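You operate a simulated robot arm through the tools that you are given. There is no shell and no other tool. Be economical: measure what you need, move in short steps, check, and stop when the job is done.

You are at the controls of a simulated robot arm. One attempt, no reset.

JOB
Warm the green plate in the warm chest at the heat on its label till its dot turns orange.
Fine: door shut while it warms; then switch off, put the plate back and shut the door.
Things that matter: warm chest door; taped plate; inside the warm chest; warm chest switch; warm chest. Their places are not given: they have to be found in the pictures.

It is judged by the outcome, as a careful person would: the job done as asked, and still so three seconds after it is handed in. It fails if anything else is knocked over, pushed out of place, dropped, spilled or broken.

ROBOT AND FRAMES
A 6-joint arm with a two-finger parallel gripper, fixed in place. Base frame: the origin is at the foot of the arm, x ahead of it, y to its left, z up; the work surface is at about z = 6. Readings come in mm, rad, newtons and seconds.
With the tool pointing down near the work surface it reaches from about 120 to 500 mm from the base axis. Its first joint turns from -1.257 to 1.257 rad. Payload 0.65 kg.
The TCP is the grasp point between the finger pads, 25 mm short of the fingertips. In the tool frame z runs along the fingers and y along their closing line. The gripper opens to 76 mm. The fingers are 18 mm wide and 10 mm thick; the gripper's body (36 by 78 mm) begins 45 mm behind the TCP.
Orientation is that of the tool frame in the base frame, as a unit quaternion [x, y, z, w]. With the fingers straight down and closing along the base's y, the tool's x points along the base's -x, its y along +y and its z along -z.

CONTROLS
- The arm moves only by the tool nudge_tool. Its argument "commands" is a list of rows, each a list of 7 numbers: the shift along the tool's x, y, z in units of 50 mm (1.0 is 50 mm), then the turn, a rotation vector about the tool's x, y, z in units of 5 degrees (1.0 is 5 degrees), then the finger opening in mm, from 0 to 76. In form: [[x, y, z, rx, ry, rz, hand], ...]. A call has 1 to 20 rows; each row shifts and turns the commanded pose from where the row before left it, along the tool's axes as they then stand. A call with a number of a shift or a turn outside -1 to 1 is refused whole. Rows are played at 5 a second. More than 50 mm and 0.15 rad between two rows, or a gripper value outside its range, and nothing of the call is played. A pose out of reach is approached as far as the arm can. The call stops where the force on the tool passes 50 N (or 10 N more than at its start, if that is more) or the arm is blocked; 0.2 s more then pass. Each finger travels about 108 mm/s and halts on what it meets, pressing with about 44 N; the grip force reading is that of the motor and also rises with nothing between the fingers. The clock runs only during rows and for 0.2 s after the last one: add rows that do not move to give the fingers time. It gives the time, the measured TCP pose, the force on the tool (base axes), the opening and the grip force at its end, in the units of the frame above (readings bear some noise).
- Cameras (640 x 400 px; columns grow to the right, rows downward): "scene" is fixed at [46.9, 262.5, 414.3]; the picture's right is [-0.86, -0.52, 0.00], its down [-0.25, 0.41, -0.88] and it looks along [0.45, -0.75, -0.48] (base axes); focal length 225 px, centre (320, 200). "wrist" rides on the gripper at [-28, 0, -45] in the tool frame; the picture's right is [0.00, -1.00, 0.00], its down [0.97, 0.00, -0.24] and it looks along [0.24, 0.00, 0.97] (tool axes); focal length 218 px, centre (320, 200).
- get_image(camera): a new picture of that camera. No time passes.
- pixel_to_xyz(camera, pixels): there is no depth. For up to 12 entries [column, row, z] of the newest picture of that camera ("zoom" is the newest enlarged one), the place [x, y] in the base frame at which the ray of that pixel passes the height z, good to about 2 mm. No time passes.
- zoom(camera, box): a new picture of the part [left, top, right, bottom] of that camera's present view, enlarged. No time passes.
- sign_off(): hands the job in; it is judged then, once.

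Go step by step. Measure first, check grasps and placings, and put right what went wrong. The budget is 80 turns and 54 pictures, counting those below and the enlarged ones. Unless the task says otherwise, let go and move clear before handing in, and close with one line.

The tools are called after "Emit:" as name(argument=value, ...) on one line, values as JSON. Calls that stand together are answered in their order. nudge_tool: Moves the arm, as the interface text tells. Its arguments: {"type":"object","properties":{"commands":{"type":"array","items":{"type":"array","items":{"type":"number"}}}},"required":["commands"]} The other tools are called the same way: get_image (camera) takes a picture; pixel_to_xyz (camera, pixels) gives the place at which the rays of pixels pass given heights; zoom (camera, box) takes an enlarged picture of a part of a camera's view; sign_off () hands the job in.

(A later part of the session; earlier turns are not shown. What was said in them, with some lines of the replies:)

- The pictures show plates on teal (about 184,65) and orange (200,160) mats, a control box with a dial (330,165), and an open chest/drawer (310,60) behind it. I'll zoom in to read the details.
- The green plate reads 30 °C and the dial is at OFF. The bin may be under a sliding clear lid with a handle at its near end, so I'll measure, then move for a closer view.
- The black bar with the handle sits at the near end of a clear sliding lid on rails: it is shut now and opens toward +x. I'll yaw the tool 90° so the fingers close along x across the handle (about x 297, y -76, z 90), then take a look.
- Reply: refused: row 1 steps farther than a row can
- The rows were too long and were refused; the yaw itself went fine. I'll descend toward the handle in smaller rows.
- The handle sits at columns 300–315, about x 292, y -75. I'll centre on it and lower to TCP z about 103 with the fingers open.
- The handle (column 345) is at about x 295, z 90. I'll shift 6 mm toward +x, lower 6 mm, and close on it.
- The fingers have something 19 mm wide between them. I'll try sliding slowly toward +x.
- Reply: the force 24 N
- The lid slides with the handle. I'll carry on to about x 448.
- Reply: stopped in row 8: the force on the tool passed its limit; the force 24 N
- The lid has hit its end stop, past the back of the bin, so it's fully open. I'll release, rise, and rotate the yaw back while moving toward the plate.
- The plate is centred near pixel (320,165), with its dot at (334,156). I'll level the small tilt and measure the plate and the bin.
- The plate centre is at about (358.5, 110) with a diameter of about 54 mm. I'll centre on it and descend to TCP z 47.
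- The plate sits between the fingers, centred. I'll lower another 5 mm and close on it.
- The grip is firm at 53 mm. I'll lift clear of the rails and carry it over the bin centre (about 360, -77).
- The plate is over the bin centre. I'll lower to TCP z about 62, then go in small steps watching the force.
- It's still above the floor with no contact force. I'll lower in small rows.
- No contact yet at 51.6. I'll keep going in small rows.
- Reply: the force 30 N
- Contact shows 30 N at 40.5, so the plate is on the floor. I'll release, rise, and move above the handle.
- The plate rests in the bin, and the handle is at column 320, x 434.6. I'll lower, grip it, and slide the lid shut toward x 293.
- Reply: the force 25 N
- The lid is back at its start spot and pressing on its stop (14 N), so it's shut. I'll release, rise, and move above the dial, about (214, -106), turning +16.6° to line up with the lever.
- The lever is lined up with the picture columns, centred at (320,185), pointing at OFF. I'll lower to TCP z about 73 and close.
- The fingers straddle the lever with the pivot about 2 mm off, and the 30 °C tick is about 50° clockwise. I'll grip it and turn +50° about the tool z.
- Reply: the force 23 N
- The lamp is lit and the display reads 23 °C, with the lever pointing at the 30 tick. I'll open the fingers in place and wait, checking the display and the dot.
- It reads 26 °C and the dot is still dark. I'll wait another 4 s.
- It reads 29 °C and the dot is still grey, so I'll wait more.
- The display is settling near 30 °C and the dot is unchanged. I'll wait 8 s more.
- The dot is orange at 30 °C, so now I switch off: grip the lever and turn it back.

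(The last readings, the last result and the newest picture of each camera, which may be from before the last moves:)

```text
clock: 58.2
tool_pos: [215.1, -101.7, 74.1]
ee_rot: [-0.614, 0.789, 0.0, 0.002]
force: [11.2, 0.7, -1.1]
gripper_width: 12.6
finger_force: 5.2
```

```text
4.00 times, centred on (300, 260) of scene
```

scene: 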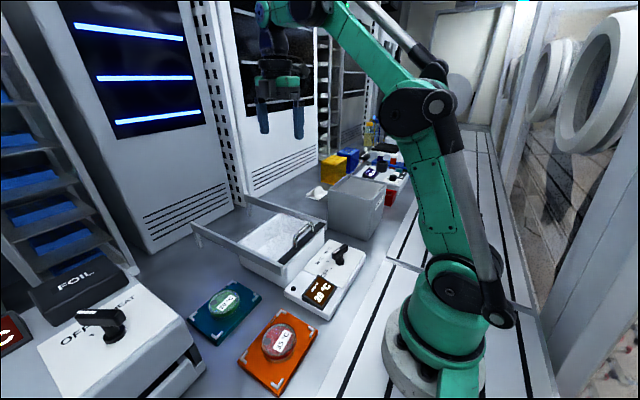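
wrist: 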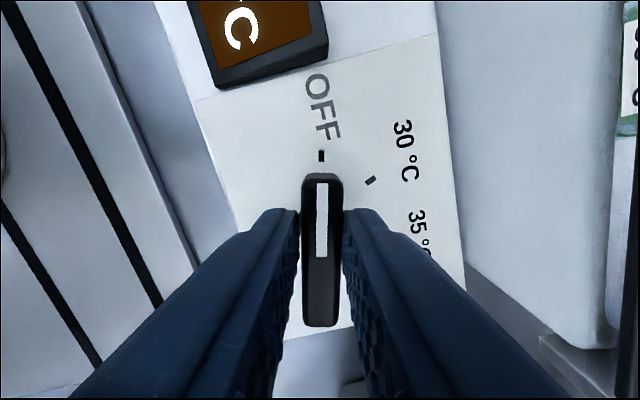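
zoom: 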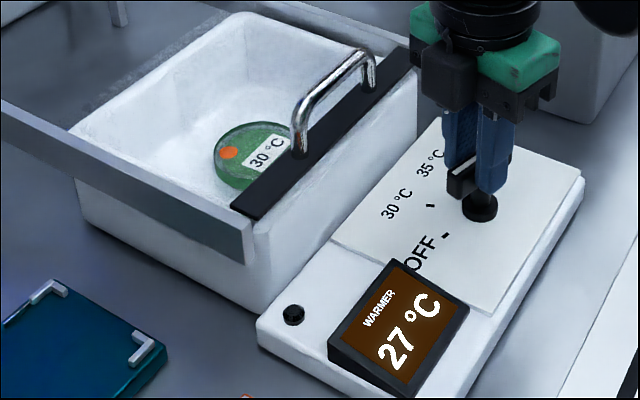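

The lamp is out and the temperature is falling, so it's OFF. I'll release, rise, turn square again and move over the handle.

Emit:
nudge_tool(commands=[[0, 0, 0, 0, 0, 0, 40], [0, 0, 0, 0, 0, 0, 60], [0, 0, -0.8, 0, 0, 0, 60], [0, 0, -0.8, 0, 0, 0, 60], [0, 0, 0, 0, 0, -1, 60], [0, 0, 0, 0, 0, -1, 60], [0, 0, 0, 0, 0, -0.9, 60], [-0.5, -0.8, 0, 0, 0, 0, 60], [0, -0.8, 0, 0, 0, 0, 60], [0, 0, 0, 0, 0, 0, 60]])

Emit:
get_image(camera="wrist")

Emit:
pixel_to_xyz(camera="wrist", pixels=[[320, 200, 90], [340, 200, 90]])

```text
clock: 60.4
tool_pos: [296.2, -77.3, 154.4]
ee_rot: [0.707, -0.707, 0.001, 0.0]
force: [-0.4, -0.2, -0.2]
gripper_width: 59.9
finger_force: 0.0
```

```text
14 pictures are left
```

wrist: 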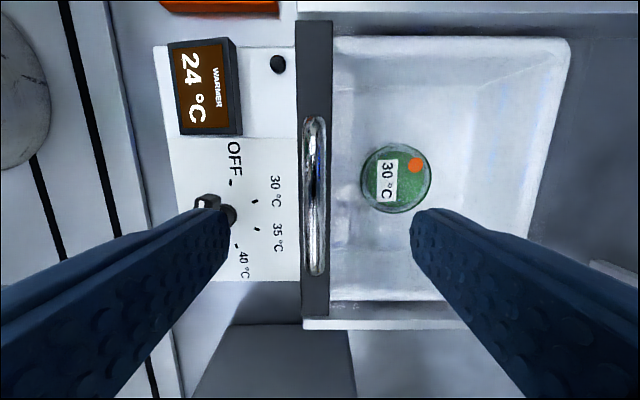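

```text
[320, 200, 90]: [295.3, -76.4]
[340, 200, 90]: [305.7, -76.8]
```

The handle at column 314 is at x 292. I'll grip it and slide the lid open by about 138 mm.

Emit:
nudge_tool(commands=[[0, 0.06, 0.5, 0, 0, 0, 60], [0, 0, 0.54, 0, 0, 0, 60], [0, 0, 0, 0, 0, 0, 20], [0, 0, 0, 0, 0, 0, 5], [0, 0, 0, 0, 0, 0, 5], [0, 0, 0, 0, 0, 0, 5]])

Emit:
nudge_tool(commands=[[0, -0.3, 0, 0, 0, 0, 5], [0, -0.3, 0, 0, 0, 0, 5], [0, -0.3, 0, 0, 0, 0, 5], [0, -0.3, 0, 0, 0, 0, 5], [0, -0.3, 0, 0, 0, 0, 5], [0, -0.3, 0, 0, 0, 0, 5], [0, -0.3, 0, 0, 0, 0, 5], [0, -0.3, 0, 0, 0, 0, 5], [0, -0.3, 0, 0, 0, 0, 5], [0, -0.06, 0, 0, 0, 0, 5], [0, 0, 0, 0, 0, 0, 5]])

Emit:
zoom(camera="scene", box=[180, 180, 380, 305])

```text
clock: 61.8
tool_pos: [291.1, -76.5, 104.3]
ee_rot: [0.707, -0.707, 0.001, -0.001]
force: [14.7, 0.5, -4.5]
gripper_width: 16.2
finger_force: 7.2
```

```text
clock: 64.2
tool_pos: [428.4, -76.9, 101.4]
ee_rot: [-0.707, 0.707, -0.001, 0.0]
force: [0.2, -14.5, 4.0]
gripper_width: 9.7
finger_force: 31.0
```

```text
3.20 times, centred on (280, 242) of scene
```

zoom: 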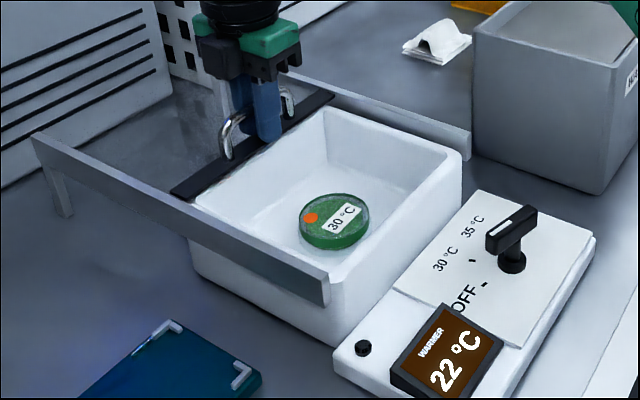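

The lid is open. I'll release, rise, and move over the plate at (359, -77), then check before descending.

Emit:
nudge_tool(commands=[[0, 0, 0, 0, 0, 0, 40], [0, 0, 0, 0, 0, 0, 60], [0, 0, -0.8, 0, 0, 0, 60], [0, 0.7, -0.1, 0, 0, 0, 70], [0, 0.7, 0, 0, 0, 0, 70], [0, 0, 0.6, 0, 0, 0, 70], [0, 0, 0.5, 0, 0, 0, 70], [0, 0, 0, 0, 0, 0, 70]])

Emit:
get_image(camera="wrist")

Emit:
pixel_to_xyz(camera="wrist", pixels=[[320, 200, 25], [320, 250, 25], [350, 200, 25]])

```text
clock: 66.0
tool_pos: [361.0, -77.4, 92.2]
ee_rot: [0.708, -0.706, 0.001, 0.0]
force: [-0.6, 0.0, -0.3]
gripper_width: 69.9
finger_force: 0.1
```

```text
12 pictures are left
```

wrist: 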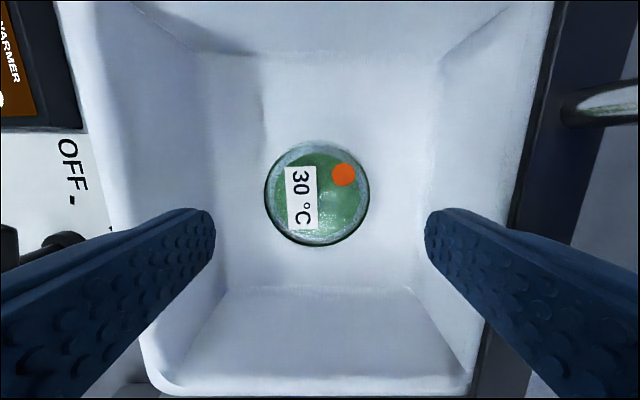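

```text
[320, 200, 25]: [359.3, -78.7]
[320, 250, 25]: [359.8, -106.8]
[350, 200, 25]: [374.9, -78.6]
```

The plate is centred at (317,195), about (358, -76). I'll descend to 41.5 and grip.

Emit:
nudge_tool(commands=[[-0.02, 0.04, 0.4, 0, 0, 0, 70], [0, 0, 0.4, 0, 0, 0, 70], [0, 0, 0.19, 0, 0, 0, 70], [0, 0, 0, 0, 0, 0, 70], [0, 0, 0, 0, 0, 0, 55], [0, 0, 0, 0, 0, 0, 45], [0, 0, 0, 0, 0, 0, 45]])

```text
clock: 67.6
tool_pos: [357.9, -77.6, 42.2]
ee_rot: [0.708, -0.706, 0.0, -0.001]
force: [0.3, -0.5, 0.2]
gripper_width: 53.1
finger_force: 43.7
```

It's gripped. I'll lift, carry it back to (358.5, 110) and lower to about z 60 for a check.

Emit:
nudge_tool(commands=[[0, 0, -0.6, 0, 0, 0, 45], [0, 0, -0.7, 0, 0, 0, 45], [0, 0, -0.9, 0, 0, 0, 45], [0, 0, -0.4, 0, 0, 0, 45], [-0.7, 0, 0, 0, 0, 0, 45], [-0.75, 0, 0, 0, 0, 0, 45], [-0.75, 0, 0, 0, 0, 0, 45], [-0.75, 0, 0, 0, 0, 0, 45], [-0.78, 0, 0, 0, 0, 0, 45], [0, 0, 0.8, 0, 0, 0, 45], [0, 0, 0.8, 0, 0, 0, 45], [0, 0, 0.6, 0, 0, 0, 45], [0, 0, 0, 0, 0, 0, 45]])

Emit:
get_image(camera="wrist")

```text
clock: 70.4
tool_pos: [357.6, 110.1, 63.5]
ee_rot: [0.708, -0.706, 0.0, -0.001]
force: [0.0, 0.9, 0.2]
gripper_width: 53.2
finger_force: 43.7
```

```text
11 pictures are left
```

wrist: 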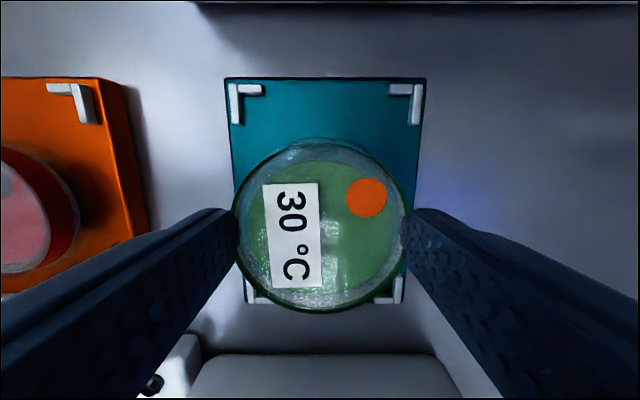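

The plate is over its mat. I'll lower gently to contact.

Emit:
nudge_tool(commands=[[0, 0, 0.2, 0, 0, 0, 45], [0, 0, 0.15, 0, 0, 0, 45], [0, 0, 0.03, 0, 0, 0, 45], [0, 0, 0, 0, 0, 0, 45]])

Emit:
nudge_tool(commands=[[0, 0, 0.03, 0, 0, 0, 45], [0, 0, 0, 0, 0, 0, 45]])

```text
clock: 71.4
tool_pos: [358.2, 109.9, 42.6]
ee_rot: [0.708, -0.706, 0.001, -0.001]
force: [-0.4, 0.0, -0.8]
gripper_width: 53.0
finger_force: 43.4
```

```text
clock: 72.0
tool_pos: [357.7, 110.8, 41.8]
ee_rot: [0.707, -0.707, 0.002, -0.001]
force: [1.0, -1.9, 28.3]
gripper_width: 53.4
finger_force: 43.9
```

Contact shows 28 N, so the plate is on the mat. I'll release, rise, and go back above the lid handle (about 430, -76).

Emit:
nudge_tool(commands=[[0, 0, -0.02, 0, 0, 0, 58], [0, 0, 0, 0, 0, 0, 68], [0, 0, -0.5, 0, 0, 0, 68], [0, 0, -0.8, 0, 0, 0, 68], [0, 0, -0.9, 0, 0, 0, 60], [0.7, -0.3, 0, 0, 0, 0, 60], [0.75, -0.3, 0, 0, 0, 0, 60], [0.75, -0.3, 0, 0, 0, 0, 60], [0.75, -0.3, 0, 0, 0, 0, 60], [0.77, -0.24, 0, 0, 0, 0, 60], [0, 0, 0, 0, 0, 0, 60]])

Emit:
get_image(camera="wrist")

Emit:
pixel_to_xyz(camera="wrist", pixels=[[320, 200, 90], [300, 200, 90]])

Emit:
zoom(camera="scene", box=[160, 200, 360, 325])

```text
clock: 74.4
tool_pos: [432.5, -75.6, 149.9]
ee_rot: [0.707, -0.707, 0.001, -0.001]
force: [-0.6, -0.7, 0.2]
gripper_width: 59.8
finger_force: 0.0
```

```text
10 pictures are left
```

wrist: 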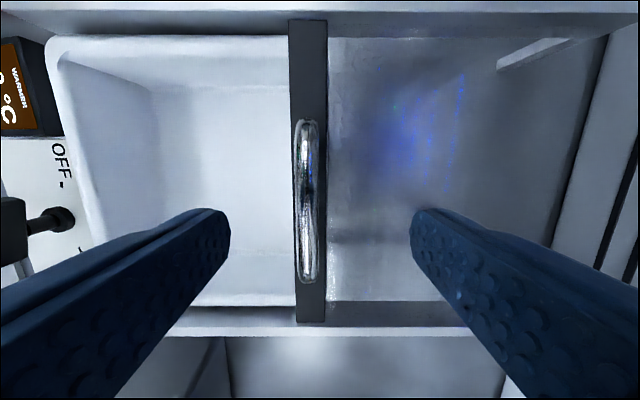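

```text
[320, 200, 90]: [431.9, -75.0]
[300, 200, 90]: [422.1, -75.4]
```

```text
3.20 times, centred on (260, 262) of scene
```

zoom: 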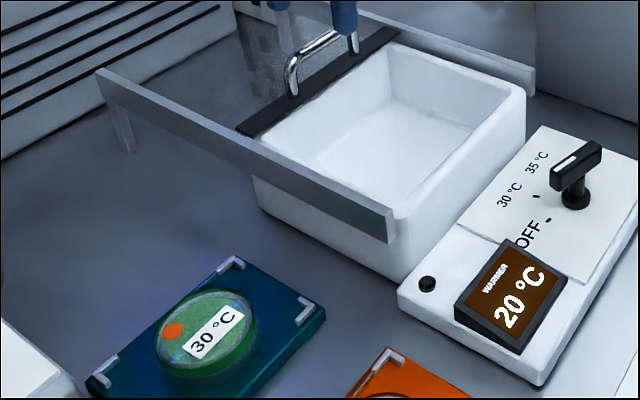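

The plate is back on its mat with the orange dot showing. The handle at column 308 is at x 426; I'll grip it and slide it shut to about 291.

Emit:
nudge_tool(commands=[[0, 0.12, 0.5, 0, 0, 0, 60], [0, 0, 0.46, 0, 0, 0, 60], [0, 0, 0, 0, 0, 0, 20], [0, 0, 0, 0, 0, 0, 5], [0, 0, 0, 0, 0, 0, 5], [0, 0, 0, 0, 0, 0, 5]])

Emit:
nudge_tool(commands=[[0, 0.3, 0, 0, 0, 0, 5], [0, 0.3, 0, 0, 0, 0, 5], [0, 0.3, 0, 0, 0, 0, 5], [0, 0.3, 0, 0, 0, 0, 5], [0, 0.3, 0, 0, 0, 0, 5], [0, 0.3, 0, 0, 0, 0, 5], [0, 0.3, 0, 0, 0, 0, 5], [0, 0.3, 0, 0, 0, 0, 5], [0, 0.15, 0, 0, 0, 0, 5], [0, 0.1, 0, 0, 0, 0, 5], [0, 0.05, 0, 0, 0, 0, 5], [0, 0, 0, 0, 0, 0, 5]])

```text
clock: 75.8
tool_pos: [425.1, -74.3, 103.7]
ee_rot: [0.708, -0.707, 0.0, -0.001]
force: [-0.6, -1.4, -13.1]
gripper_width: 9.5
finger_force: 31.1
```

```text
clock: 78.2
tool_pos: [293.7, -75.0, 104.5]
ee_rot: [0.708, -0.706, 0.006, -0.007]
force: [6.3, 0.6, -5.8]
gripper_width: 9.7
finger_force: 30.6
stopped in row 11: the force on the tool passed its limit (the readings are from after the stop); the commanded pose is now the measured one
```

The lid has hit its closed stop. I'll release, rise clear and check everything.

Emit:
nudge_tool(commands=[[0, 0, 0, 0, 0, 0, 40], [0, 0, 0, 0, 0, 0, 60], [0, 0, -0.8, 0, 0, 0, 60], [0, 0, -0.8, 0, 0, 0, 60], [0, 0, -0.8, 0, 0, 0, 60], [0, 0, -0.6, 0, 0, 0, 60], [0, 0, 0, 0, 0, 0, 60]])

Emit:
zoom(camera="scene", box=[160, 190, 380, 328])

Emit:
get_image(camera="wrist")

```text
clock: 79.8
tool_pos: [291.0, -73.6, 255.2]
ee_rot: [0.708, -0.706, 0.004, -0.006]
force: [-0.5, -0.5, -0.3]
gripper_width: 60.0
finger_force: 0.1
```

```text
2.90 times, centred on (270, 259) of scene
```

zoom: 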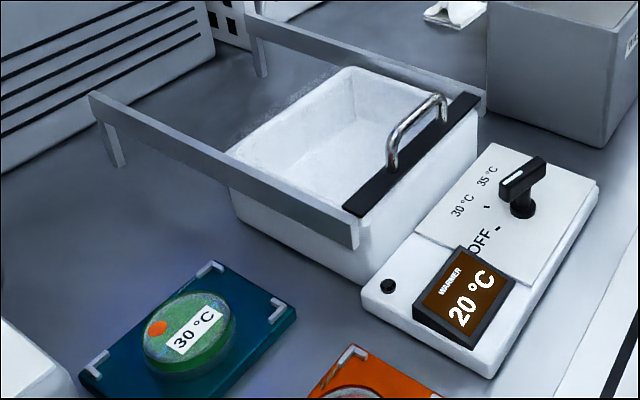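

```text
7 pictures are left
```

wrist: 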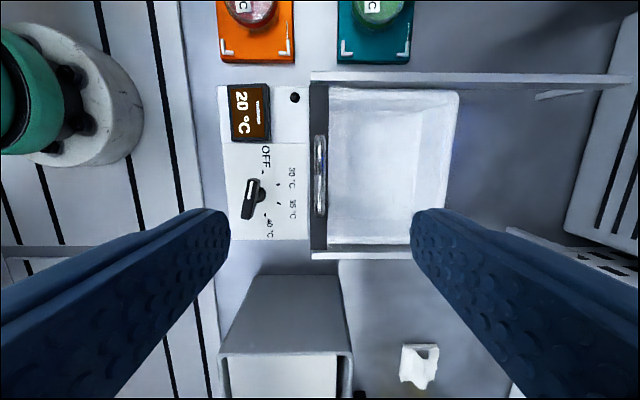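

The pictures show the lid shut, the dial at OFF with the lamp dark, and the plate back on its mat with an orange dot. The arm is clear, so I'm handing in.

Emit:
sign_off()

```text
The job is handed in.
```

The green plate was warmed at 30 °C with the door shut until its dot turned orange; the chest is now off, the plate is back on its mat and the door is shut.
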